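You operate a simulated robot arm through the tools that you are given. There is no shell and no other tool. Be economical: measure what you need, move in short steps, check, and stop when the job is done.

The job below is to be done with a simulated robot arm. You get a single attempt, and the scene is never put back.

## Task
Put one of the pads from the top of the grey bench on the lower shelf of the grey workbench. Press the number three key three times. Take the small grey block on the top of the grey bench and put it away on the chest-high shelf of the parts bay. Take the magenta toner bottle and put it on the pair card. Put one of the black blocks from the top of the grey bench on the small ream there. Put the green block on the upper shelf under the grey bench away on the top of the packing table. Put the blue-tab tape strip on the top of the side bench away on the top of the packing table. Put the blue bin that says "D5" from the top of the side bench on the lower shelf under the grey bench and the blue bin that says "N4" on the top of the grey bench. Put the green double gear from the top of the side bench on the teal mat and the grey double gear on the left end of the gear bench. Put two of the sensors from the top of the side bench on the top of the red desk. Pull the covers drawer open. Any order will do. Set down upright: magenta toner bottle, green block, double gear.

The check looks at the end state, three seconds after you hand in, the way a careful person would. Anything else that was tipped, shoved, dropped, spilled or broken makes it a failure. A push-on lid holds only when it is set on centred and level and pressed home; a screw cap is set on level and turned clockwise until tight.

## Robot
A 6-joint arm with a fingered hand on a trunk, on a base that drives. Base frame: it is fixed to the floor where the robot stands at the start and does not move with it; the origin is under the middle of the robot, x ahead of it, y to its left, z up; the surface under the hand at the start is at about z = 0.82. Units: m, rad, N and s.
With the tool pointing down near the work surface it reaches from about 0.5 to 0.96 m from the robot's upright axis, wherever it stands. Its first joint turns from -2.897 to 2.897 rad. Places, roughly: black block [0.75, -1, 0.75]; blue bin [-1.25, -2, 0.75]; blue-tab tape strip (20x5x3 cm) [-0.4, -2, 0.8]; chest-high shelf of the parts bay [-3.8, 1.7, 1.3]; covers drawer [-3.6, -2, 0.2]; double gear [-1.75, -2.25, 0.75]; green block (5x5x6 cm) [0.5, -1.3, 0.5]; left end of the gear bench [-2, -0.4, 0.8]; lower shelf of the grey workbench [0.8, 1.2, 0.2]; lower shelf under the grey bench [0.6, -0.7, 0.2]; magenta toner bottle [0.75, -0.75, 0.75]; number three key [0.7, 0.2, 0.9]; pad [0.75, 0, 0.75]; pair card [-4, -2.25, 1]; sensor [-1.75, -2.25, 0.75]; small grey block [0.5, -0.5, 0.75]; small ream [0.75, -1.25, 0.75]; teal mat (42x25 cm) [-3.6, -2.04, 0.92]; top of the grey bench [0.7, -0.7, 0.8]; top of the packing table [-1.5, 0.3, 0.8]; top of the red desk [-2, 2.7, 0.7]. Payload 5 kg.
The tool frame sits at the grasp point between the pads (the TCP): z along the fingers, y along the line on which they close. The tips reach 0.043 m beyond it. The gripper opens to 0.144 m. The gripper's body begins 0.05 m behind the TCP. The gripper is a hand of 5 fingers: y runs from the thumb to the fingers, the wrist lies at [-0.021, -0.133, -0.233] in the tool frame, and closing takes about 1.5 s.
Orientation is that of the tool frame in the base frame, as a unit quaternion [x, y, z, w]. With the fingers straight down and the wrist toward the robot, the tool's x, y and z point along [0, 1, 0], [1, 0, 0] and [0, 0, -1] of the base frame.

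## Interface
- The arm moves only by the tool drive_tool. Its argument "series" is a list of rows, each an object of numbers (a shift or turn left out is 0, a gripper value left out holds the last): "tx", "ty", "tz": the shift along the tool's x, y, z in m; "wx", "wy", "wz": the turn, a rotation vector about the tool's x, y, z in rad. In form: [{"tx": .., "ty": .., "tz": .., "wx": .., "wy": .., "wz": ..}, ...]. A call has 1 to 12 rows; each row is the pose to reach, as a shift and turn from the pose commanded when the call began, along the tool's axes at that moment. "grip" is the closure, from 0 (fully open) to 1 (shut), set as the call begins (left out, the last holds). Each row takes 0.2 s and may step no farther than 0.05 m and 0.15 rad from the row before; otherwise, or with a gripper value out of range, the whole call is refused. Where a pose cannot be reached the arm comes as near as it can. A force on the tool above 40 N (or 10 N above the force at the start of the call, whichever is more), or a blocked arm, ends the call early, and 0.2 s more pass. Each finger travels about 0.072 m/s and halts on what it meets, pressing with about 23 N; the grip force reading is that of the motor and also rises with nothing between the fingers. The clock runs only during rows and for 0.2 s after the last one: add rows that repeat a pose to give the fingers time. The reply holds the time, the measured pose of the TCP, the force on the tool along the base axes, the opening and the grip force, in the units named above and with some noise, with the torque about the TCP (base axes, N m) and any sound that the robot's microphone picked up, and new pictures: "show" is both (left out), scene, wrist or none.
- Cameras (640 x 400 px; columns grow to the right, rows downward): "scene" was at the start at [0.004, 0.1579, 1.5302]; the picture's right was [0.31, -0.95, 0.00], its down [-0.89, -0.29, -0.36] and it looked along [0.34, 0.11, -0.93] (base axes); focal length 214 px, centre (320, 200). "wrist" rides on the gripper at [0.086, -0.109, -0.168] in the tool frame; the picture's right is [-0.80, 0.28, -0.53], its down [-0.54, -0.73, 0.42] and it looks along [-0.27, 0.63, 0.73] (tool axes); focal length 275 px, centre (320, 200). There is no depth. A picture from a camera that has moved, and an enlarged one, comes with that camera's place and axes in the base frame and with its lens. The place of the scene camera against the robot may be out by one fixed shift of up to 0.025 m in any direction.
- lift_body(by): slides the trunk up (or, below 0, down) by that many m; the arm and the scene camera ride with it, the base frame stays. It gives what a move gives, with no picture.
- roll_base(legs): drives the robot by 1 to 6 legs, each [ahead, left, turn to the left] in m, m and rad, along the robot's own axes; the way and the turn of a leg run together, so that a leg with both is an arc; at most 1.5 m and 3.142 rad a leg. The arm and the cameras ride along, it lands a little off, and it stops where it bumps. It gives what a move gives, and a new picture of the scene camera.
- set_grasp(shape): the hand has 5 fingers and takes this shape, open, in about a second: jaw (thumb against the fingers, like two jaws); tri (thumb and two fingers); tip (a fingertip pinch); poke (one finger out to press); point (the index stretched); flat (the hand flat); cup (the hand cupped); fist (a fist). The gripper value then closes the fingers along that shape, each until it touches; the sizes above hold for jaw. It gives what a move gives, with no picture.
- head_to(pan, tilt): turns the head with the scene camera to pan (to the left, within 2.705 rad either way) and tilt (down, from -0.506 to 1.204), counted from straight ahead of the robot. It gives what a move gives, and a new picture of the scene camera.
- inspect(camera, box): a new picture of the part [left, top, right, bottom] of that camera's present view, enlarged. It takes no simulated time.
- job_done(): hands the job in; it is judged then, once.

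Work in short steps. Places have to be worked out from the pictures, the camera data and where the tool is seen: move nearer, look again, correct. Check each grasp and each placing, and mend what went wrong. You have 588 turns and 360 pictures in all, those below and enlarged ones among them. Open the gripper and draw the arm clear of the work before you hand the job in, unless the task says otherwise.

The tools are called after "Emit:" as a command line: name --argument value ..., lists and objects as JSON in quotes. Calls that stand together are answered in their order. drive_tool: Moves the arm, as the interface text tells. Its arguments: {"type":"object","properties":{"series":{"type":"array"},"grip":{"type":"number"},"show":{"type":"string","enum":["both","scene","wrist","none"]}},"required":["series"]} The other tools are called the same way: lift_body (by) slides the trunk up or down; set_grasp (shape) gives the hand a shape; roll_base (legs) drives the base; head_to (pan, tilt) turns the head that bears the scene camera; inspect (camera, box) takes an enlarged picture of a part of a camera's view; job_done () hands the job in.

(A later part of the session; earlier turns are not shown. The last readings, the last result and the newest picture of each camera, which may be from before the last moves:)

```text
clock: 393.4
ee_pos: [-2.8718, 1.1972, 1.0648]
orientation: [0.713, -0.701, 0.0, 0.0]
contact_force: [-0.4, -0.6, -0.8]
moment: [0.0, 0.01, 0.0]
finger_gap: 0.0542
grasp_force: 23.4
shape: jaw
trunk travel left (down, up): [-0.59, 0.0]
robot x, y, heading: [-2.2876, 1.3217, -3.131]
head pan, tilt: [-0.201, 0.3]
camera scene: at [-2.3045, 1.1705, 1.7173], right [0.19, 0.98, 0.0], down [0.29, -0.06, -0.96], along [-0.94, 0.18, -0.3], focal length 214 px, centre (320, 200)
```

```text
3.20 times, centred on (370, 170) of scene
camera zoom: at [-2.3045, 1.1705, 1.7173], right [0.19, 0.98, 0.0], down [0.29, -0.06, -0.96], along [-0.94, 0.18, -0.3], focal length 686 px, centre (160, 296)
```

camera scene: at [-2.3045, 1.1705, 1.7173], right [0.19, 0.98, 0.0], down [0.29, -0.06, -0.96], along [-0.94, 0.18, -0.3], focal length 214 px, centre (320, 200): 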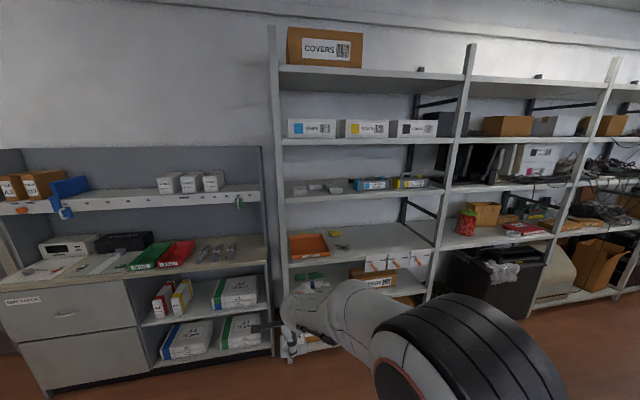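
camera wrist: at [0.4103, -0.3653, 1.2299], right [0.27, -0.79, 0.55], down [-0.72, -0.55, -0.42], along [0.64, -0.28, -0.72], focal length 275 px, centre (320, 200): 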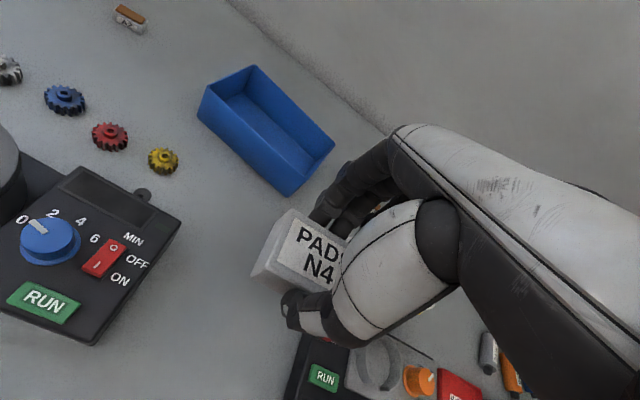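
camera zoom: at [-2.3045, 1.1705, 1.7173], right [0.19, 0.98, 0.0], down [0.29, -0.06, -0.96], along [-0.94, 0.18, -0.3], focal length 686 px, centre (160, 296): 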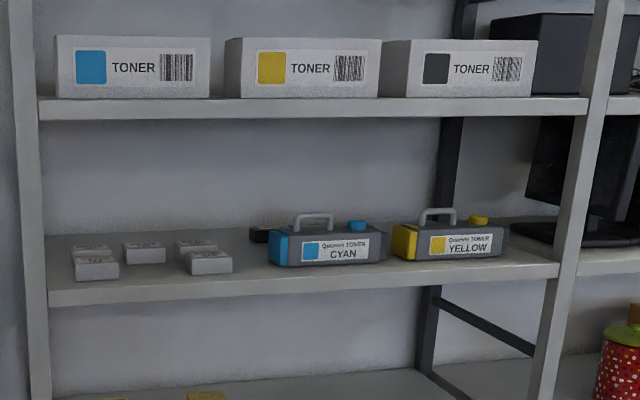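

Chest-high shelf is at z ≈ 1.29; a 15 cm gap between the front grey blocks at about (-3.72, 1.40). Raise the hand and drive closer.

Emit:
drive_tool --series '[{"tz": -0.045, "ty": 0.01}, {"tz": -0.09, "ty": 0.02}, {"tz": -0.135, "ty": 0.03}, {"tz": -0.18, "ty": 0.03}, {"tz": -0.225, "ty": 0.03}, {"tz": -0.27, "ty": 0.03}, {"tz": -0.315, "ty": 0.03}, {"tz": -0.34, "ty": 0.03}]' --show "none"

Emit:
roll_base --legs '[[0.4, -0.19, -0.01]]'

Emit:
inspect --camera "wrist" --box '[0, 0, 640, 400]'

```text
clock: 395.2
ee_pos: [-2.8774, 1.1435, 1.3119]
orientation: [-0.691, 0.719, 0.073, -0.021]
contact_force: [0.2, -0.6, -0.4]
moment: [0.02, -0.01, 0.0]
finger_gap: 0.054
grasp_force: 23.3
shape: jaw
out of reach, approached as far as the arm can: row 2, 3, 4, 5, 6, 7, 8
trunk travel left (down, up): [-0.59, 0.0]
robot x, y, heading: [-2.2817, 1.324, -3.131]
head pan, tilt: [-0.201, 0.3]
```

```text
clock: 397.9
ee_pos: [-3.2829, 1.3399, 1.3132]
orientation: [-0.688, 0.722, 0.073, -0.022]
contact_force: [0.8, 1.0, -0.9]
moment: [-0.02, -0.03, -0.02]
finger_gap: 0.0543
grasp_force: 23.4
shape: jaw
trunk travel left (down, up): [-0.59, 0.0]
robot x, y, heading: [-2.6848, 1.5119, 3.136]
head pan, tilt: [-0.201, 0.3]
camera scene: at [-2.7087, 1.3611, 1.7173], right [0.2, 0.98, 0.0], down [0.29, -0.06, -0.96], along [-0.94, 0.19, -0.3], focal length 214 px, centre (320, 200)
```

scene: 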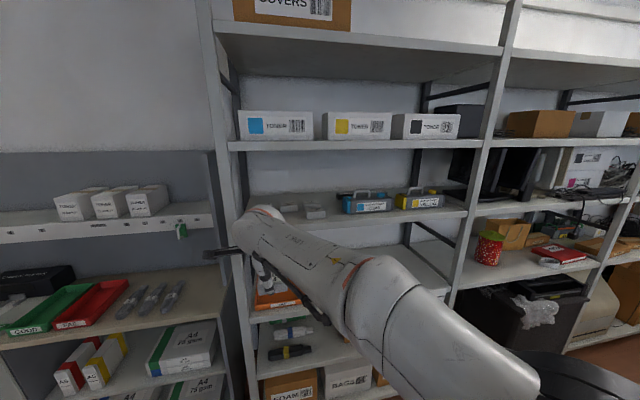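

```text
1.00 times, centred on (320, 200) of wrist (not enlarged: the box is as wide or as high as the picture)
camera zoom: at [-3.1581, 1.2364, 1.4592], right [-0.17, 0.77, 0.62], down [0.69, 0.54, -0.48], along [-0.7, 0.35, -0.62], focal length 275 px, centre (320, 200)
```

zoom: 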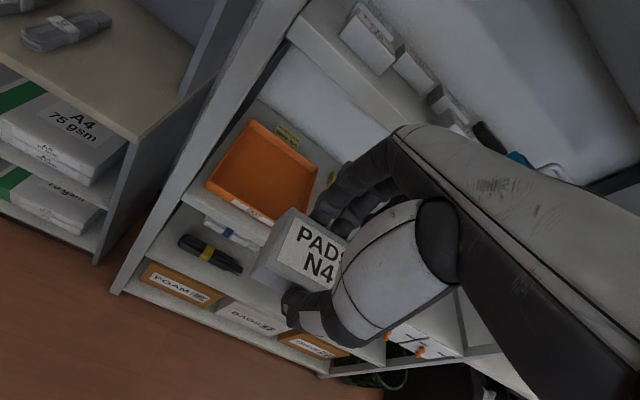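

Arm can't reach higher with the tool straight down; pitch the hand forward ~25° to gain height.

Emit:
drive_tool --series '[{"wx": -0.14}, {"wx": -0.28}, {"wx": -0.42}]' --show "wrist"

```text
clock: 398.8
ee_pos: [-3.2805, 1.3412, 1.3127]
orientation: [-0.667, 0.692, 0.221, -0.163]
contact_force: [-0.5, 0.3, -0.9]
moment: [0.04, -0.03, 0.02]
finger_gap: 0.054
grasp_force: 23.1
shape: jaw
trunk travel left (down, up): [-0.59, 0.0]
robot x, y, heading: [-2.6881, 1.5166, 3.14]
head pan, tilt: [-0.201, 0.3]
camera wrist: at [-3.1066, 1.238, 1.3933], right [0.08, 0.75, 0.66], down [0.43, 0.57, -0.7], along [-0.9, 0.34, -0.27], focal length 275 px, centre (320, 200)
```

wrist: 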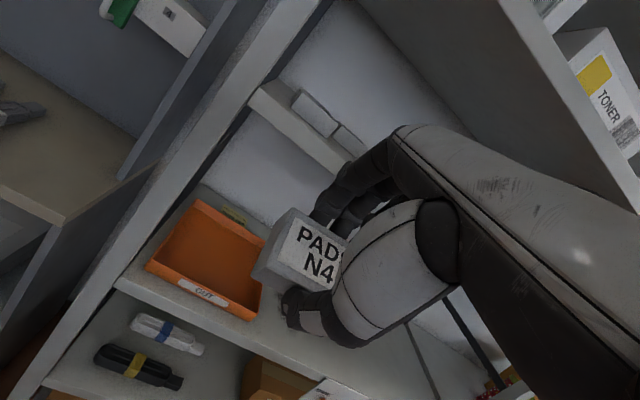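

Emit:
drive_tool --series '[{"tx": -0.003, "ty": 0.023, "tz": -0.038}, {"tx": -0.006, "ty": 0.047, "tz": -0.076}]' --show "wrist"

```text
clock: 399.4
ee_pos: [-3.2804, 1.3396, 1.4022]
orientation: [-0.668, 0.692, 0.222, -0.163]
contact_force: [0.4, -0.5, -0.5]
moment: [0.03, 0.02, 0.01]
finger_gap: 0.054
grasp_force: 23.3
shape: jaw
trunk travel left (down, up): [-0.59, 0.0]
robot x, y, heading: [-2.6848, 1.5141, 3.141]
head pan, tilt: [-0.201, 0.3]
camera wrist: at [-3.1064, 1.2362, 1.4825], right [0.08, 0.75, 0.66], down [0.43, 0.57, -0.7], along [-0.9, 0.34, -0.27], focal length 275 px, centre (320, 200)
```

wrist: 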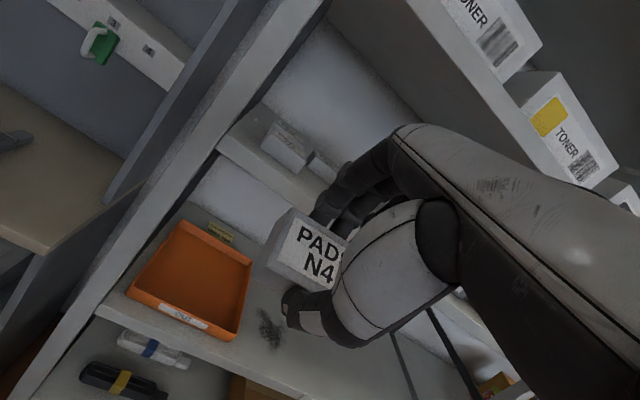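

Emit:
head_to --pan 0.0 --tilt 0.25

Emit:
inspect --camera "scene" --box '[240, 180, 480, 280]'

```text
clock: 400.1
ee_pos: [-3.2822, 1.3406, 1.4009]
orientation: [-0.667, 0.692, 0.222, -0.164]
contact_force: [-0.5, 0.5, -0.5]
moment: [0.0, -0.03, -0.01]
finger_gap: 0.054
grasp_force: 22.7
shape: jaw
trunk travel left (down, up): [-0.59, 0.0]
robot x, y, heading: [-2.6847, 1.5129, 3.14]
head pan, tilt: [0.0, 0.25]
camera scene: at [-2.71, 1.3424, 1.722], right [0.0, 1.0, 0.0], down [0.25, 0.0, -0.97], along [-0.97, 0.0, -0.25], focal length 214 px, centre (320, 200)
```

scene: 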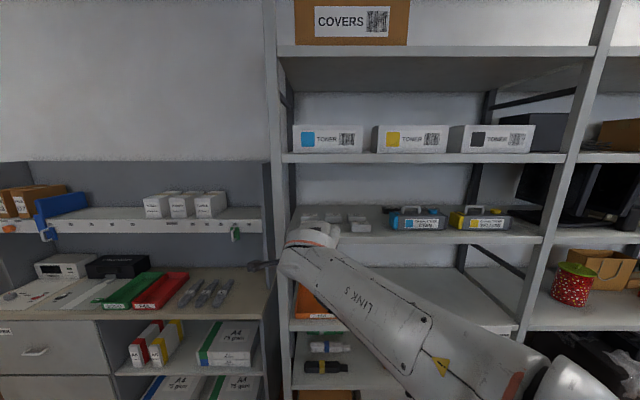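

```text
2.67 times, centred on (360, 230) of scene
camera zoom: at [-2.71, 1.3424, 1.722], right [0.0, 1.0, 0.0], down [0.25, 0.0, -0.97], along [-0.97, 0.0, -0.25], focal length 572 px, centre (213, 120)
```

zoom: 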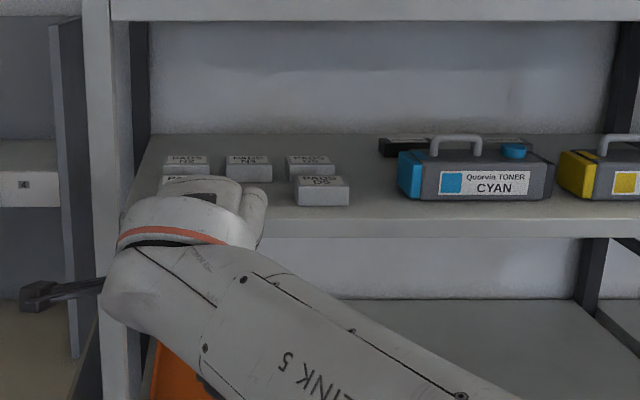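

Emit:
roll_base --legs '[[0.27, -0.065, 0]]'

Emit:
drive_tool --series '[{"ty": 0.034, "tz": 0.021}, {"ty": 0.068, "tz": 0.042}, {"ty": 0.1, "tz": 0.06}]' --show "both"

Emit:
inspect --camera "scene" --box '[240, 170, 480, 300]'

```text
clock: 402.0
ee_pos: [-3.5524, 1.4047, 1.4022]
orientation: [-0.668, 0.691, 0.222, -0.164]
contact_force: [1.1, 0.7, 2.7]
moment: [-0.09, -0.08, 0.02]
finger_gap: 0.0547
grasp_force: 22.8
shape: jaw
trunk travel left (down, up): [-0.59, 0.0]
robot x, y, heading: [-2.9618, 1.5791, 3.138]
head pan, tilt: [0.0, 0.25]
camera scene: at [-2.9813, 1.408, 1.722], right [0.0, 1.0, 0.0], down [0.25, 0.0, -0.97], along [-0.97, 0.0, -0.25], focal length 214 px, centre (320, 200)
```

scene: 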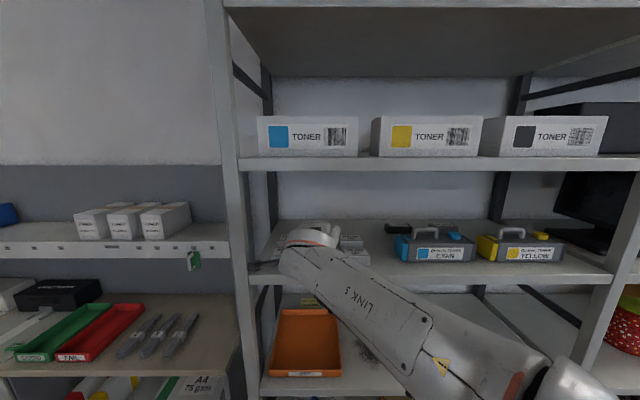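

```text
clock: 402.8
ee_pos: [-3.67, 1.4105, 1.4033]
orientation: [-0.667, 0.692, 0.222, -0.162]
contact_force: [0.7, 0.7, -0.2]
moment: [-0.02, 0.02, 0.01]
finger_gap: 0.0541
grasp_force: 23.0
shape: jaw
trunk travel left (down, up): [-0.59, 0.0]
robot x, y, heading: [-2.9541, 1.5831, 3.138]
head pan, tilt: [0.0, 0.25]
camera scene: at [-2.9818, 1.4077, 1.7219], right [0.0, 1.0, 0.0], down [0.25, 0.0, -0.97], along [-0.97, 0.0, -0.25], focal length 214 px, centre (320, 200)
camera wrist: at [-3.4956, 1.3077, 1.4835], right [0.08, 0.75, 0.66], down [0.43, 0.57, -0.7], along [-0.9, 0.34, -0.27], focal length 275 px, centre (320, 200)
```

scene: 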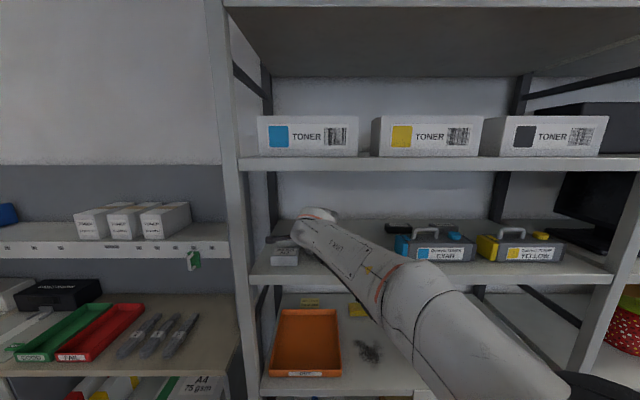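
wrist: 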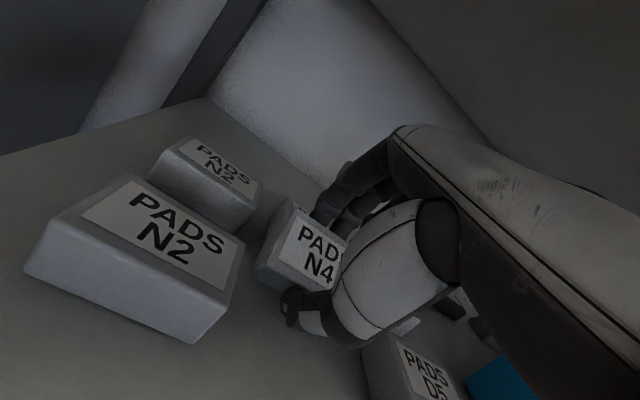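

```text
2.67 times, centred on (360, 235) of scene
camera zoom: at [-2.9818, 1.4077, 1.7219], right [0.0, 1.0, 0.0], down [0.25, 0.0, -0.97], along [-0.97, 0.0, -0.25], focal length 572 px, centre (213, 107)
```

zoom: 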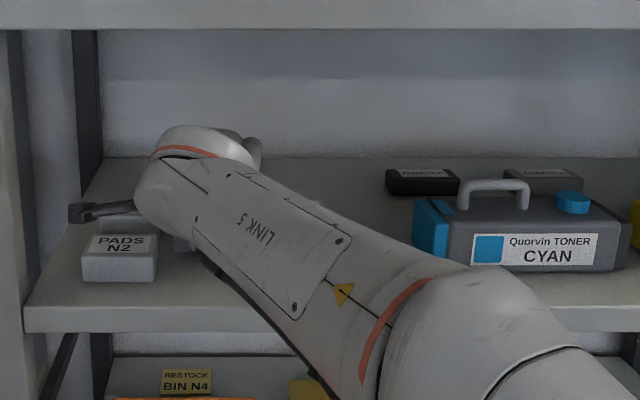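

Emit:
drive_tool --series '[{"tx": -0.03, "ty": 0.017, "tz": 0.01}, {"tx": -0.028, "ty": 0.004, "tz": 0.031}, {"tx": -0.027, "ty": -0.005, "tz": 0.046}, {"tx": -0.027, "ty": -0.008, "tz": 0.051}, {"tx": -0.027, "ty": -0.011, "tz": 0.056}, {"tx": -0.027, "ty": -0.014, "tz": 0.061}, {"tx": -0.027, "ty": -0.017, "tz": 0.066}]' --show "wrist"

```text
clock: 403.5
ee_pos: [-3.6863, 1.4431, 1.3942]
orientation: [-0.664, 0.689, 0.228, -0.177]
contact_force: [-3.7, 1.2, 22.3]
moment: [0.04, 0.28, 0.04]
finger_gap: 0.0585
grasp_force: 23.3
shape: jaw
trunk travel left (down, up): [-0.59, 0.0]
robot x, y, heading: [-2.9567, 1.5787, 3.145]
head pan, tilt: [0.0, 0.25]
stopped in row 3: the force on the tool passed its limit at 47 N (the readings are from after the stop); the commanded pose is now the measured one
camera wrist: at [-3.5093, 1.3407, 1.4714], right [0.1, 0.75, 0.65], down [0.41, 0.56, -0.72], along [-0.91, 0.33, -0.25], focal length 275 px, centre (320, 200)
```

wrist: 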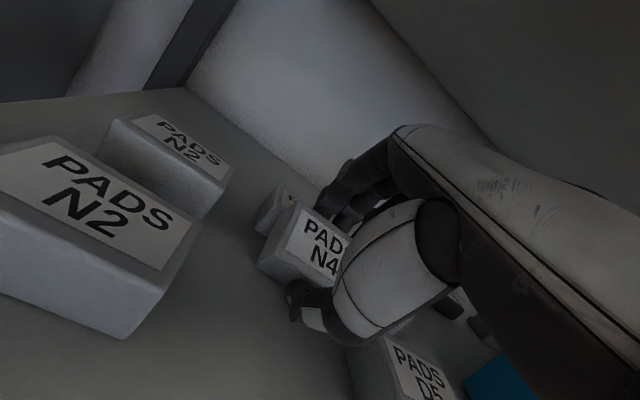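

Emit:
drive_tool --series '[{}, {}]' --grip 0.55 --show "wrist"

Emit:
drive_tool --series '[{}, {}, {}]' --grip 0.3 --show "wrist"

```text
clock: 404.1
ee_pos: [-3.6847, 1.4419, 1.3941]
orientation: [-0.664, 0.691, 0.228, -0.175]
contact_force: [4.0, -0.1, 30.6]
moment: [-0.05, -0.3, 0.05]
finger_gap: 0.0651
grasp_force: 0.1
shape: jaw
trunk travel left (down, up): [-0.59, 0.0]
robot x, y, heading: [-2.9621, 1.5763, 3.14]
head pan, tilt: [0.0, 0.25]
camera wrist: at [-3.5085, 1.3406, 1.47], right [0.1, 0.75, 0.65], down [0.41, 0.56, -0.72], along [-0.91, 0.33, -0.25], focal length 275 px, centre (320, 200)
```

wrist: 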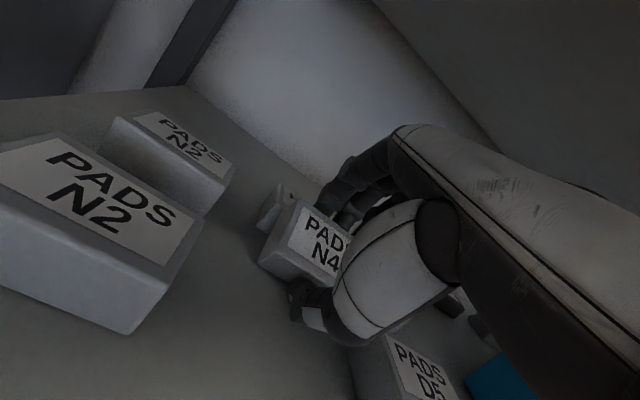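

```text
clock: 404.9
ee_pos: [-3.686, 1.4428, 1.3922]
orientation: [-0.664, 0.69, 0.228, -0.175]
contact_force: [0.4, -0.8, 32.9]
moment: [-0.21, -0.25, 0.02]
finger_gap: 0.0828
grasp_force: 0.1
shape: jaw
trunk travel left (down, up): [-0.59, 0.0]
robot x, y, heading: [-2.9556, 1.5795, 3.138]
head pan, tilt: [0.0, 0.25]
camera wrist: at [-3.509, 1.3404, 1.4701], right [0.1, 0.75, 0.65], down [0.41, 0.56, -0.72], along [-0.91, 0.33, -0.25], focal length 275 px, centre (320, 200)
```

wrist: 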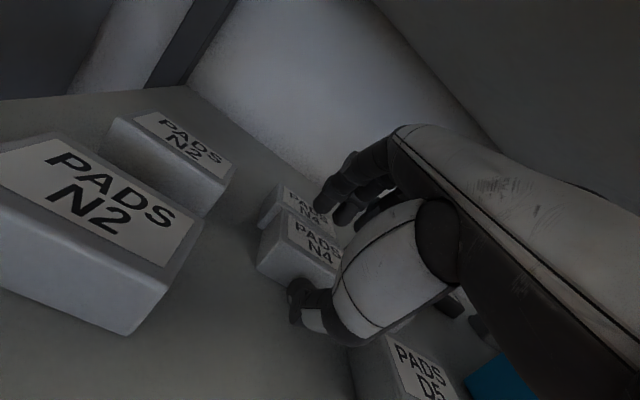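

Block lies flat in front of another PADS N4 block. Raise and withdraw.

Emit:
drive_tool --series '[{"tx": -0.002, "ty": 0.013, "tz": -0.021}, {"tx": -0.004, "ty": 0.028, "tz": -0.046}, {"tx": -0.005, "ty": 0.04, "tz": -0.064}, {"tx": -0.005, "ty": 0.0, "tz": -0.088}, {"tx": -0.005, "ty": -0.034, "tz": -0.109}, {"tx": -0.005, "ty": -0.068, "tz": -0.13}, {"tx": -0.005, "ty": -0.1, "tz": -0.15}]' --show "both"

```text
clock: 406.5
ee_pos: [-3.5221, 1.4338, 1.4596]
orientation: [-0.665, 0.691, 0.226, -0.171]
contact_force: [-0.2, 0.1, -1.0]
moment: [-0.04, 0.01, 0.02]
finger_gap: 0.1006
grasp_force: 0.0
shape: jaw
trunk travel left (down, up): [-0.59, 0.0]
robot x, y, heading: [-2.9603, 1.5779, 3.138]
head pan, tilt: [0.0, 0.25]
camera scene: at [-2.9802, 1.4081, 1.7221], right [0.0, 1.0, 0.0], down [0.25, 0.0, -0.97], along [-0.97, 0.0, -0.25], focal length 214 px, centre (320, 200)
camera wrist: at [-3.346, 1.3317, 1.538], right [0.09, 0.75, 0.65], down [0.41, 0.57, -0.71], along [-0.91, 0.34, -0.26], focal length 275 px, centre (320, 200)
```

scene: 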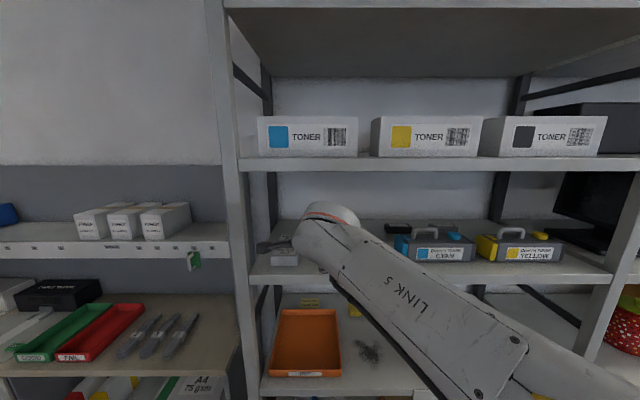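
wrist: 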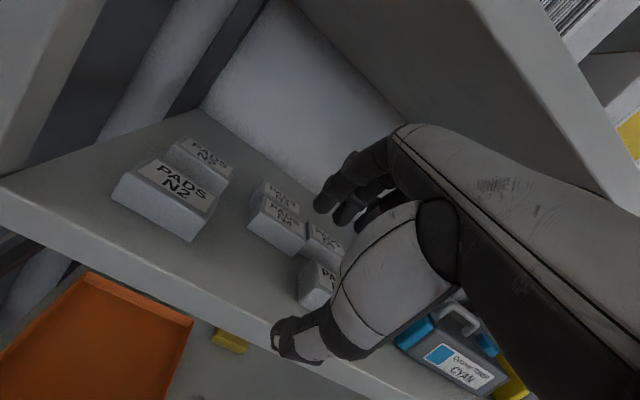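

Grey block put away. Withdraw, restore the tool-down pose, and head for the drawer cabinet.

Emit:
roll_base --legs '[[-0.4, 0, 0]]'

Emit:
drive_tool --series '[{"wx": 0.12, "tz": 0.04}, {"wx": 0.24, "tz": 0.08}, {"wx": 0.36, "tz": 0.12}, {"wx": 0.48, "tz": 0.16}, {"wx": 0.58, "tz": 0.2}, {"wx": 0.58, "tz": 0.25}, {"wx": 0.58, "tz": 0.3}]' --grip 0.5 --show "none"

Emit:
roll_base --legs '[[0, 0, 1.57], [0, -0.5, 0], [1.4, 0, 0]]'

Emit:
head_to --pan 0.0 --tilt 0.5

```text
clock: 409.0
ee_pos: [-3.1235, 1.4328, 1.4607]
orientation: [-0.665, 0.691, 0.226, -0.172]
contact_force: [0.8, -0.2, -1.0]
moment: [-0.03, 0.01, 0.0]
finger_gap: 0.1007
grasp_force: 0.1
shape: jaw
trunk travel left (down, up): [-0.59, 0.0]
robot x, y, heading: [-2.5584, 1.5799, 3.134]
head pan, tilt: [0.0, 0.25]
camera scene: at [-2.5801, 1.4068, 1.722], right [0.0, 1.0, 0.0], down [0.25, 0.0, -0.97], along [-0.97, 0.0, -0.25], focal length 214 px, centre (320, 200)
```

scene: 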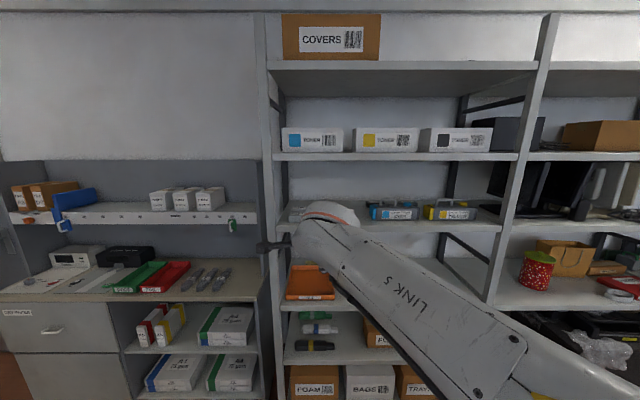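

```text
clock: 410.6
ee_pos: [-3.27, 1.4471, 1.1818]
orientation: [-0.679, 0.733, 0.044, 0.021]
contact_force: [-1.3, 0.5, 1.1]
moment: [0.04, 0.01, -0.03]
finger_gap: 0.072
grasp_force: 0.1
shape: jaw
out of reach, approached as far as the arm can: row 3, 4, 5, 6, 7
trunk travel left (down, up): [-0.59, 0.0]
robot x, y, heading: [-2.5587, 1.5791, 3.14]
head pan, tilt: [0.0, 0.25]
```

```text
clock: 424.0
ee_pos: [-2.9051, -0.5327, 1.1827]
orientation: [0.998, -0.034, -0.044, 0.016]
contact_force: [0.1, -0.1, 0.2]
moment: [0.01, 0.03, 0.01]
finger_gap: 0.0722
grasp_force: 0.1
shape: jaw
trunk travel left (down, up): [-0.59, 0.0]
robot x, y, heading: [-3.0427, 0.1759, -1.563]
head pan, tilt: [0.0, 0.25]
camera scene: at [-2.876, 0.1301, 1.722], right [-1.0, -0.01, 0.0], down [0.0, 0.25, -0.97], along [0.01, -0.97, -0.25], focal length 214 px, centre (320, 200)
```

scene: 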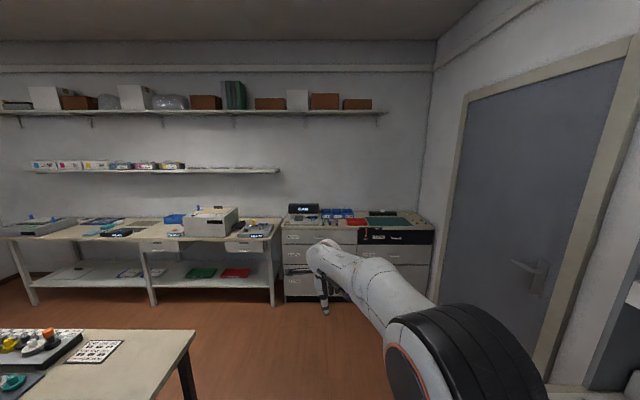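

```text
clock: 424.8
ee_pos: [-2.9057, -0.5325, 1.1831]
orientation: [0.998, -0.034, -0.045, 0.016]
contact_force: [0.0, 0.4, 0.2]
moment: [-0.01, -0.01, 0.0]
finger_gap: 0.0721
grasp_force: 0.0
shape: jaw
trunk travel left (down, up): [-0.59, 0.0]
robot x, y, heading: [-3.0379, 0.1776, -1.561]
head pan, tilt: [0.0, 0.499]
camera scene: at [-2.8761, 0.1327, 1.6989], right [-1.0, -0.01, 0.0], down [0.0, 0.48, -0.88], along [0.0, -0.88, -0.48], focal length 214 px, centre (320, 200)
```

scene: 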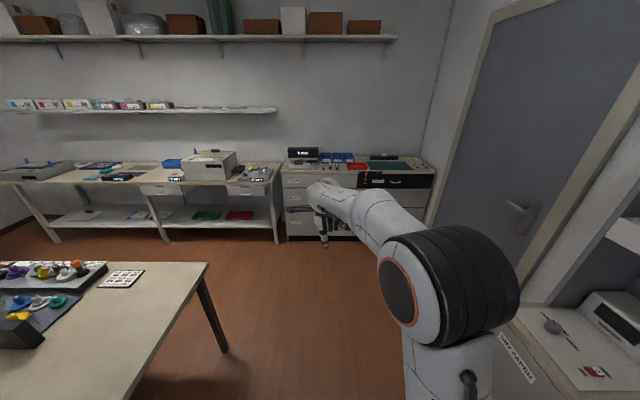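

Emit:
roll_base --legs '[[0.9, -0.1, 0]]'

Emit:
head_to --pan -0.25 --tilt 0.6

Emit:
inspect --camera "scene" --box '[160, 130, 480, 330]'

```text
clock: 429.6
ee_pos: [-2.9924, -1.4381, 1.1825]
orientation: [0.998, -0.03, -0.044, 0.016]
contact_force: [0.5, -0.3, 0.4]
moment: [-0.02, -0.03, 0.04]
finger_gap: 0.072
grasp_force: 0.2
shape: jaw
trunk travel left (down, up): [-0.59, 0.0]
robot x, y, heading: [-3.1364, -0.731, -1.562]
head pan, tilt: [0.0, 0.499]
camera scene: at [-2.9682, -0.7737, 1.6989], right [-1.0, -0.01, 0.0], down [-0.01, 0.48, -0.88], along [0.01, -0.88, -0.48], focal length 214 px, centre (320, 200)
```

scene: 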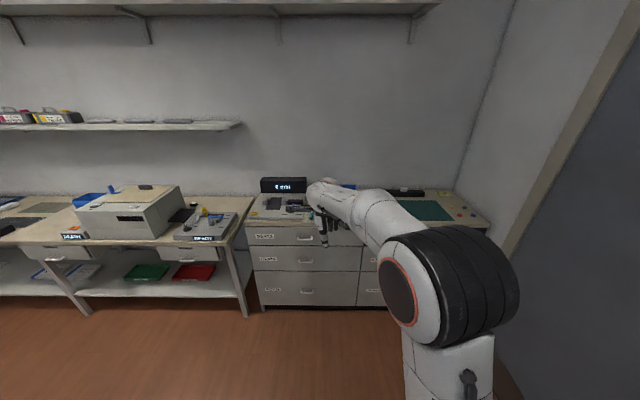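

```text
clock: 430.3
ee_pos: [-2.9937, -1.4392, 1.1821]
orientation: [0.998, -0.03, -0.044, 0.016]
contact_force: [-1.1, 0.4, -0.5]
moment: [0.02, -0.01, 0.04]
finger_gap: 0.0722
grasp_force: 0.0
shape: jaw
trunk travel left (down, up): [-0.59, 0.0]
robot x, y, heading: [-3.1348, -0.7279, -1.557]
head pan, tilt: [-0.25, 0.6]
camera scene: at [-2.9901, -0.7684, 1.6898], right [-0.97, 0.24, 0.0], down [0.13, 0.55, -0.83], along [-0.19, -0.8, -0.56], focal length 214 px, centre (320, 200)
```

scene: 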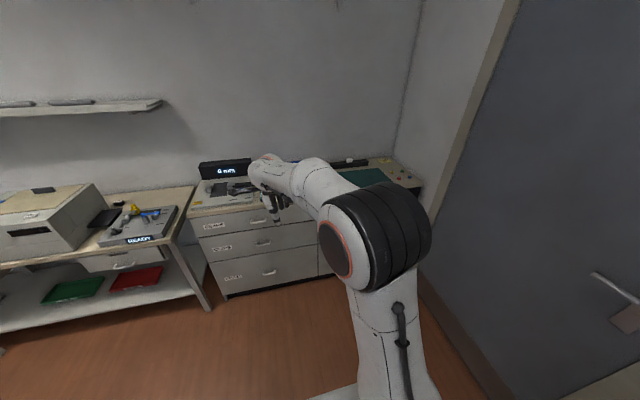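

```text
2.00 times, centred on (320, 230) of scene
camera zoom: at [-2.9901, -0.7684, 1.6898], right [-0.97, 0.24, 0.0], down [0.13, 0.55, -0.83], along [-0.19, -0.8, -0.56], focal length 429 px, centre (320, 140)
```

zoom: 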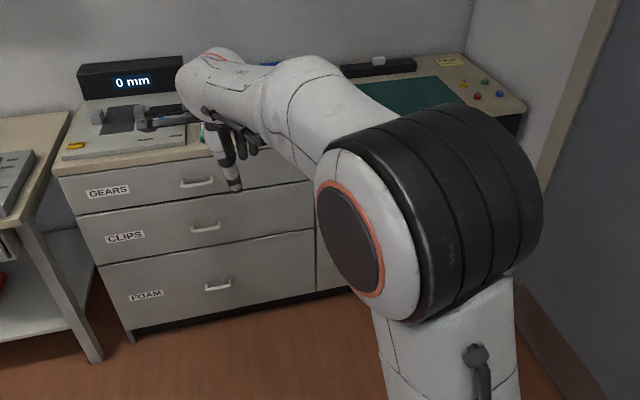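

Emit:
roll_base --legs '[[0.0, -0.45, 0]]'

Emit:
head_to --pan 0.2 --tilt 0.7

Emit:
inspect --camera "scene" --box '[200, 130, 440, 310]'

```text
clock: 433.1
ee_pos: [-3.4447, -1.4571, 1.182]
orientation: [0.998, -0.042, -0.046, 0.015]
contact_force: [0.8, 0.3, 0.6]
moment: [0.03, 0.03, -0.01]
finger_gap: 0.0723
grasp_force: 0.1
shape: jaw
trunk travel left (down, up): [-0.59, 0.0]
robot x, y, heading: [-3.5728, -0.7473, -1.576]
head pan, tilt: [-0.25, 0.6]
stopped in leg 1: the robot was blocked; the commanded pose is now the measured one
camera scene: at [-3.426, -0.7866, 1.6897], right [-0.97, 0.26, 0.0], down [0.14, 0.55, -0.83], along [-0.21, -0.8, -0.56], focal length 214 px, centre (320, 200)
```

scene: 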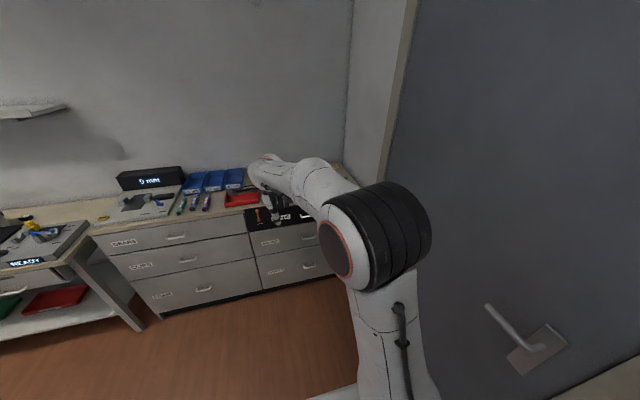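

```text
clock: 434.0
ee_pos: [-3.4449, -1.455, 1.1821]
orientation: [0.998, -0.041, -0.046, 0.016]
contact_force: [-0.1, 0.4, -0.9]
moment: [-0.02, 0.02, 0.02]
finger_gap: 0.0719
grasp_force: 0.0
shape: jaw
trunk travel left (down, up): [-0.59, 0.0]
robot x, y, heading: [-3.5704, -0.7443, -1.581]
head pan, tilt: [0.201, 0.7]
camera scene: at [-3.3878, -0.7846, 1.6812], right [-0.98, -0.19, 0.0], down [-0.12, 0.63, -0.77], along [0.14, -0.75, -0.64], focal length 214 px, centre (320, 200)
```

scene: 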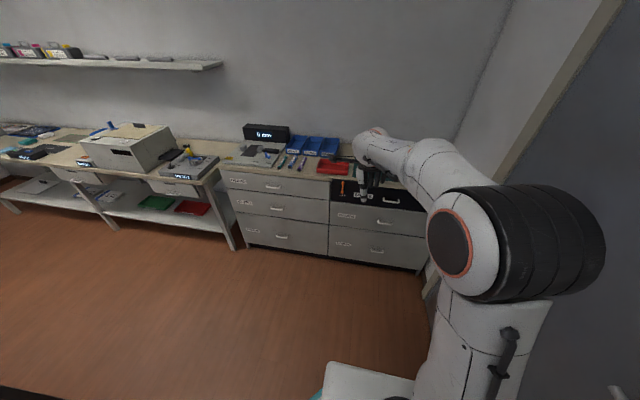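

```text
2.22 times, centred on (320, 220) of scene
camera zoom: at [-3.3878, -0.7846, 1.6812], right [-0.98, -0.19, 0.0], down [-0.12, 0.63, -0.77], along [0.14, -0.75, -0.64], focal length 477 px, centre (320, 156)
```

zoom: 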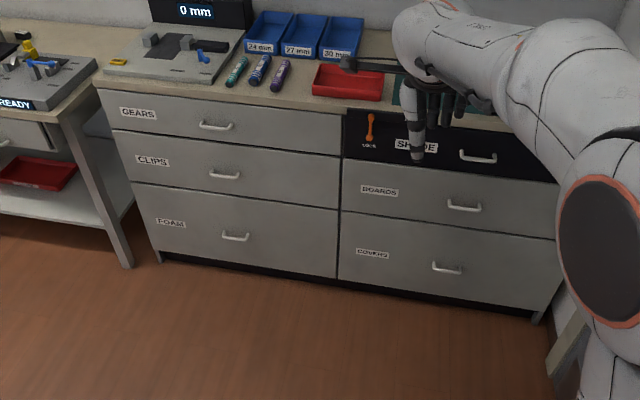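

COVERS drawer is bottom right; handle near (-3.63, -1.87, 0.30). Lower the trunk for a close look.

Emit:
lift_body --by -0.4

Emit:
lift_body --by -0.19

Emit:
drive_tool --series '[{"wx": 0.03, "wy": 0.0, "tz": 0.04}, {"tz": 0.08}, {"tz": 0.12}, {"tz": 0.15}]' --show "both"

Emit:
inspect --camera "wrist" --box '[160, 60, 400, 210]'

```text
clock: 437.8
ee_pos: [-3.446, -1.4569, 0.7819]
orientation: [0.998, -0.042, -0.045, 0.016]
contact_force: [-0.1, 0.1, -0.7]
moment: [0.01, -0.01, 0.05]
finger_gap: 0.0724
grasp_force: 0.0
shape: jaw
trunk travel left (down, up): [-0.19, 0.4]
robot x, y, heading: [-3.5682, -0.7468, -1.585]
head pan, tilt: [0.201, 0.7]
```

```text
clock: 439.9
ee_pos: [-3.4456, -1.4564, 0.5933]
orientation: [0.998, -0.043, -0.045, 0.016]
contact_force: [0.2, -0.4, -0.1]
moment: [0.04, 0.0, 0.0]
finger_gap: 0.0719
grasp_force: 0.0
shape: jaw
trunk travel left (down, up): [0.0, 0.59]
robot x, y, heading: [-3.57, -0.7437, -1.588]
head pan, tilt: [0.201, 0.7]
```

```text
clock: 440.9
ee_pos: [-3.4572, -1.4617, 0.4433]
orientation: [0.998, -0.042, -0.045, 0.016]
contact_force: [0.3, 0.4, 1.0]
moment: [0.01, 0.02, 0.0]
finger_gap: 0.0719
grasp_force: 0.0
shape: jaw
trunk travel left (down, up): [0.0, 0.59]
robot x, y, heading: [-3.5682, -0.7455, -1.58]
head pan, tilt: [0.201, 0.7]
camera scene: at [-3.3878, -0.7843, 1.0912], right [-0.98, -0.19, 0.0], down [-0.12, 0.63, -0.77], along [0.14, -0.75, -0.64], focal length 214 px, centre (320, 200)
camera wrist: at [-3.3488, -1.3571, 0.5996], right [-0.76, -0.2, 0.61], down [-0.52, 0.76, -0.4], along [-0.38, -0.62, -0.68], focal length 275 px, centre (320, 200)
```

scene: 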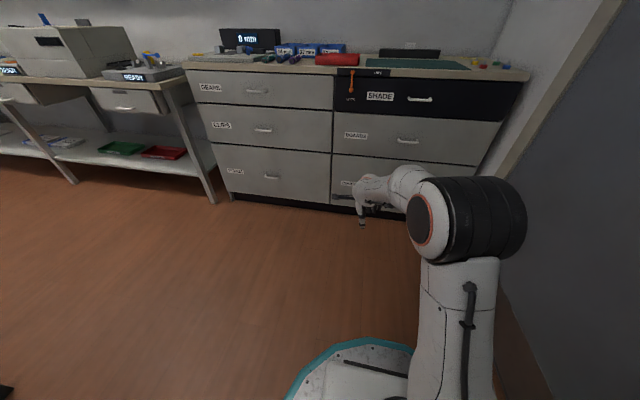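
wrist: 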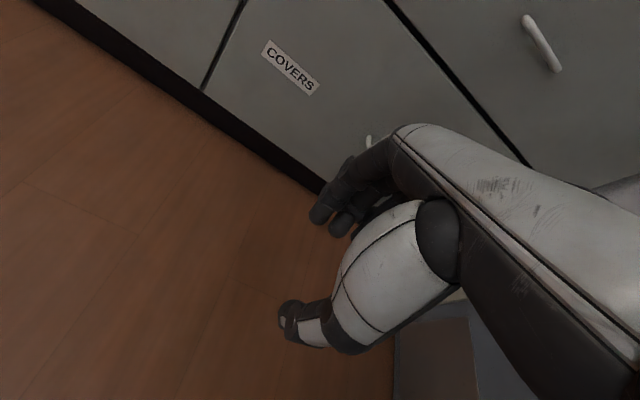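

```text
2.67 times, centred on (280, 135) of wrist
camera zoom: at [-3.3488, -1.3571, 0.5996], right [-0.76, -0.2, 0.61], down [-0.52, 0.76, -0.4], along [-0.38, -0.62, -0.68], focal length 734 px, centre (427, 373)
```

zoom: 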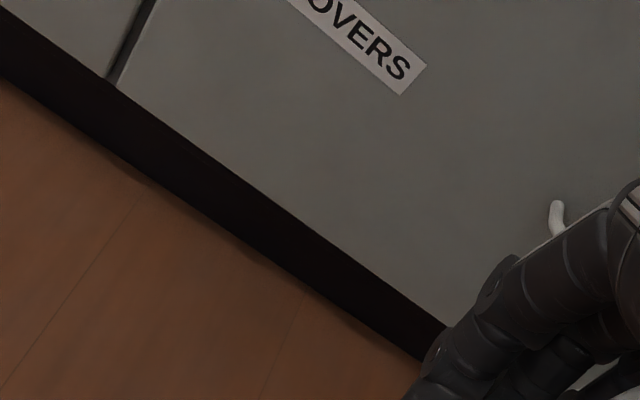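

I'll pinch the handle bar vertically: pitch the hand ~60° forward. Rotate in free space first.

Emit:
drive_tool --series '[{"wx": -0.127, "wy": 0.0157, "wz": -0.0036}, {"wx": -0.254, "wy": 0.0314, "wz": -0.0072}, {"wx": -0.381, "wy": 0.047, "wz": -0.011}, {"wx": -0.508, "wy": 0.063, "wz": -0.0145}, {"wx": -0.635, "wy": 0.078, "wz": -0.018}, {"wx": -0.762, "wy": 0.094, "wz": -0.022}, {"wx": -0.889, "wy": 0.11, "wz": -0.025}, {"wx": -1.016, "wy": 0.1255, "wz": -0.029}]' --show "both"

```text
clock: 442.7
ee_pos: [-3.4591, -1.4601, 0.4427]
orientation: [0.866, 0.001, 0.001, 0.5]
contact_force: [0.1, 0.0, 1.6]
moment: [0.05, 0.03, 0.04]
finger_gap: 0.0721
grasp_force: 0.0
shape: jaw
trunk travel left (down, up): [0.0, 0.59]
robot x, y, heading: [-3.5717, -0.7471, -1.584]
head pan, tilt: [0.201, 0.7]
camera scene: at [-3.3877, -0.7843, 1.0912], right [-0.98, -0.19, 0.0], down [-0.12, 0.63, -0.77], along [0.14, -0.75, -0.64], focal length 214 px, centre (320, 200)
camera wrist: at [-3.3734, -1.2624, 0.4335], right [-0.8, 0.32, 0.51], down [-0.54, -0.01, -0.84], along [-0.27, -0.95, 0.18], focal length 275 px, centre (320, 200)
```

scene: 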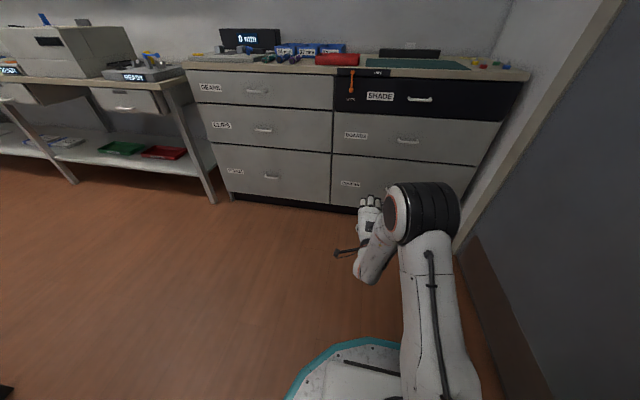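
wrist: 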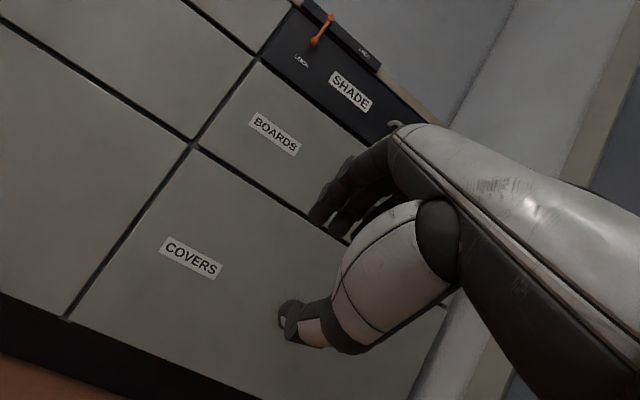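

Emit:
roll_base --legs '[[0.25, 0, 0]]'

Emit:
drive_tool --series '[{"tx": -0.035, "ty": -0.03, "tz": 0.017}, {"tx": -0.07, "ty": -0.06, "tz": 0.035}, {"tx": -0.105, "ty": -0.08, "tz": 0.05}, {"tx": -0.135, "ty": -0.1, "tz": 0.06}]' --grip 0.7 --show "both"

```text
clock: 444.5
ee_pos: [-3.4615, -1.7103, 0.4415]
orientation: [0.865, 0.0, 0.0, 0.501]
contact_force: [0.4, 0.4, -0.1]
moment: [-0.02, 0.0, 0.01]
finger_gap: 0.072
grasp_force: 0.1
shape: jaw
trunk travel left (down, up): [0.0, 0.59]
robot x, y, heading: [-3.5747, -0.9917, -1.582]
head pan, tilt: [0.201, 0.7]
camera scene: at [-3.3901, -1.0336, 1.0912], right [-0.98, -0.19, 0.0], down [-0.12, 0.63, -0.76], along [0.15, -0.75, -0.64], focal length 214 px, centre (320, 200)
```

scene: 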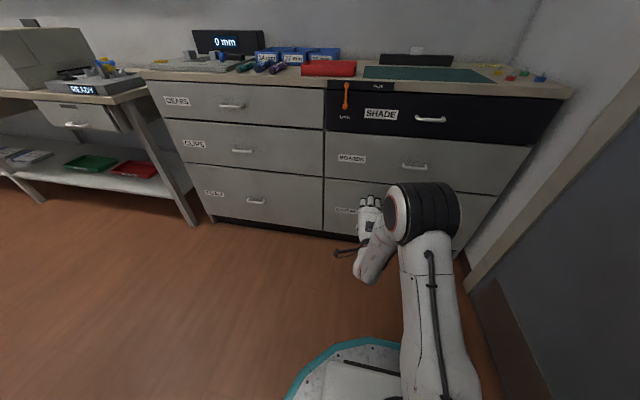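

```text
clock: 445.5
ee_pos: [-3.5953, -1.7121, 0.3267]
orientation: [0.866, 0.001, 0.0, 0.5]
contact_force: [0.5, 0.6, 0.7]
moment: [0.06, 0.0, -0.03]
finger_gap: 0.0437
grasp_force: 0.1
shape: jaw
trunk travel left (down, up): [0.0, 0.59]
robot x, y, heading: [-3.5727, -0.9929, -1.581]
head pan, tilt: [0.201, 0.7]
camera scene: at [-3.39, -1.0334, 1.0912], right [-0.98, -0.19, 0.0], down [-0.12, 0.63, -0.76], along [0.15, -0.75, -0.64], focal length 214 px, centre (320, 200)
camera wrist: at [-3.5104, -1.5138, 0.3167], right [-0.8, 0.32, 0.51], down [-0.54, -0.01, -0.84], along [-0.27, -0.95, 0.18], focal length 275 px, centre (320, 200)
```

scene: 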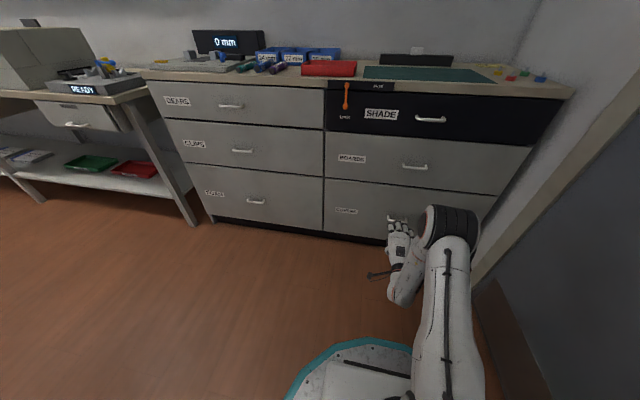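
wrist: 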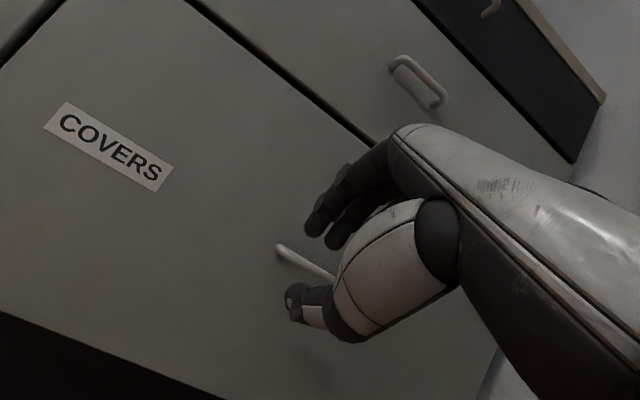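

Handle sits right between fingers and thumb. Advance onto it.

Emit:
drive_tool --series '[{"tx": -0.025, "ty": 0.0, "tz": 0.03}, {"tx": -0.05, "ty": 0.02, "tz": 0.065}, {"tx": -0.05, "ty": 0.035, "tz": 0.09}]' --show "wrist"

Emit:
inspect --camera "wrist" --box '[220, 180, 380, 340]'

```text
clock: 446.3
ee_pos: [-3.6456, -1.808, 0.3108]
orientation: [0.866, 0.001, 0.0, 0.5]
contact_force: [-0.5, -0.3, 0.9]
moment: [-0.02, 0.0, 0.04]
finger_gap: 0.0431
grasp_force: 0.1
shape: jaw
trunk travel left (down, up): [0.0, 0.59]
robot x, y, heading: [-3.5757, -0.9935, -1.579]
head pan, tilt: [0.201, 0.7]
camera wrist: at [-3.5606, -1.6094, 0.3017], right [-0.8, 0.32, 0.51], down [-0.54, 0.0, -0.84], along [-0.27, -0.95, 0.18], focal length 275 px, centre (320, 200)
```

wrist: 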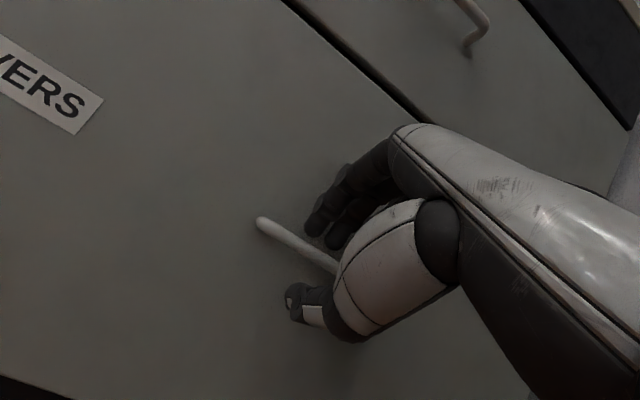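

```text
2.50 times, centred on (300, 260) of wrist
camera zoom: at [-3.5606, -1.6094, 0.3017], right [-0.8, 0.32, 0.51], down [-0.54, 0.0, -0.84], along [-0.27, -0.95, 0.18], focal length 688 px, centre (370, 50)
```

zoom: 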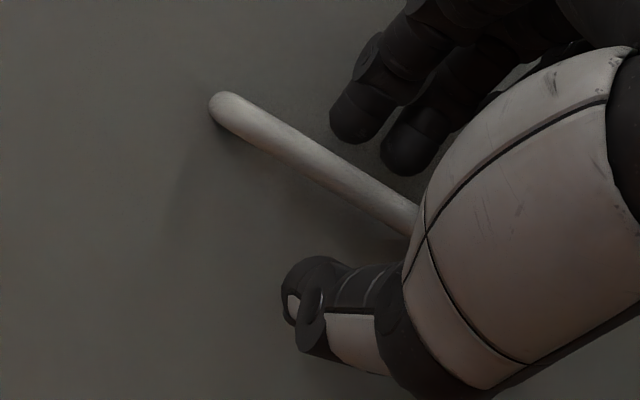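

Emit:
drive_tool --series '[{"ty": 0.004, "tz": 0.008}, {"ty": 0.007, "tz": 0.014}]' --show "none"

Emit:
drive_tool --series '[{}, {}, {}, {}]' --grip 1.0 --show "wrist"

```text
clock: 446.9
ee_pos: [-3.6458, -1.8208, 0.3105]
orientation: [0.865, 0.002, -0.001, 0.501]
contact_force: [0.1, 27.6, 9.0]
moment: [-1.03, 0.04, -0.13]
finger_gap: 0.0428
grasp_force: 0.1
shape: jaw
trunk travel left (down, up): [0.0, 0.59]
robot x, y, heading: [-3.5766, -0.9899, -1.579]
head pan, tilt: [0.201, 0.7]
stopped in row 2: the force on the tool passed its limit at 47 N (the readings are from after the stop); the commanded pose is now the measured one
```

```text
clock: 447.9
ee_pos: [-3.6445, -1.8204, 0.3068]
orientation: [0.867, 0.001, 0.0, 0.499]
contact_force: [0.0, 14.6, -16.0]
moment: [0.45, 0.09, -0.02]
finger_gap: 0.0099
grasp_force: 23.3
shape: jaw
trunk travel left (down, up): [0.0, 0.59]
robot x, y, heading: [-3.574, -0.9909, -1.579]
head pan, tilt: [0.201, 0.7]
camera wrist: at [-3.5604, -1.6214, 0.2987], right [-0.8, 0.32, 0.52], down [-0.54, 0.0, -0.84], along [-0.27, -0.95, 0.17], focal length 275 px, centre (320, 200)
```

wrist: 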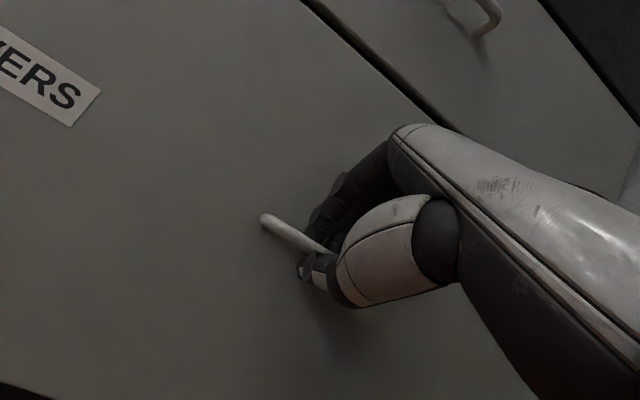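

Emit:
drive_tool --series '[{"ty": -0.01, "tz": -0.0173}, {"ty": -0.02, "tz": -0.0346}, {"ty": -0.03, "tz": -0.052}, {"ty": -0.04, "tz": -0.069}, {"ty": -0.05, "tz": -0.0866}, {"ty": -0.06, "tz": -0.104}]' --show "both"

```text
clock: 449.3
ee_pos: [-3.6458, -1.7005, 0.308]
orientation: [0.866, 0.001, -0.001, 0.5]
contact_force: [1.8, -0.6, -21.7]
moment: [0.51, 0.11, 0.03]
finger_gap: 0.0089
grasp_force: 23.2
shape: jaw
trunk travel left (down, up): [0.0, 0.59]
robot x, y, heading: [-3.5739, -0.9931, -1.583]
head pan, tilt: [0.201, 0.7]
camera scene: at [-3.3903, -1.0343, 1.0911], right [-0.98, -0.19, 0.0], down [-0.12, 0.63, -0.76], along [0.15, -0.75, -0.65], focal length 214 px, centre (320, 200)
camera wrist: at [-3.5606, -1.502, 0.2999], right [-0.8, 0.32, 0.51], down [-0.54, 0.0, -0.84], along [-0.27, -0.95, 0.18], focal length 275 px, centre (320, 200)
```

scene: 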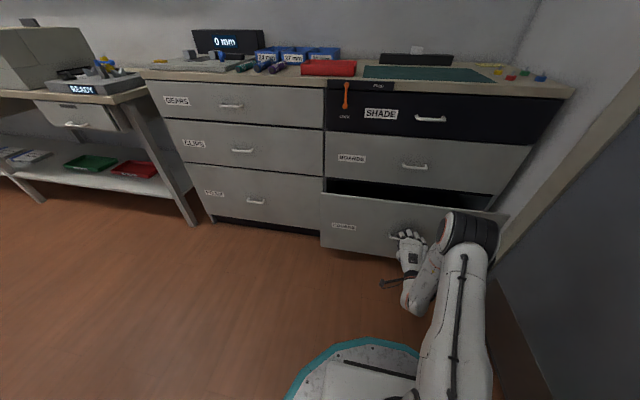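
wrist: 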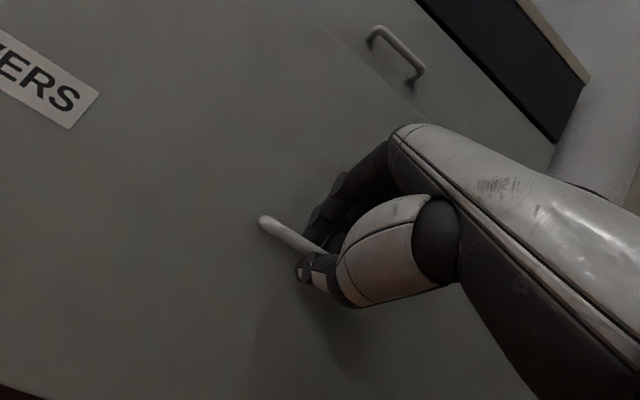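

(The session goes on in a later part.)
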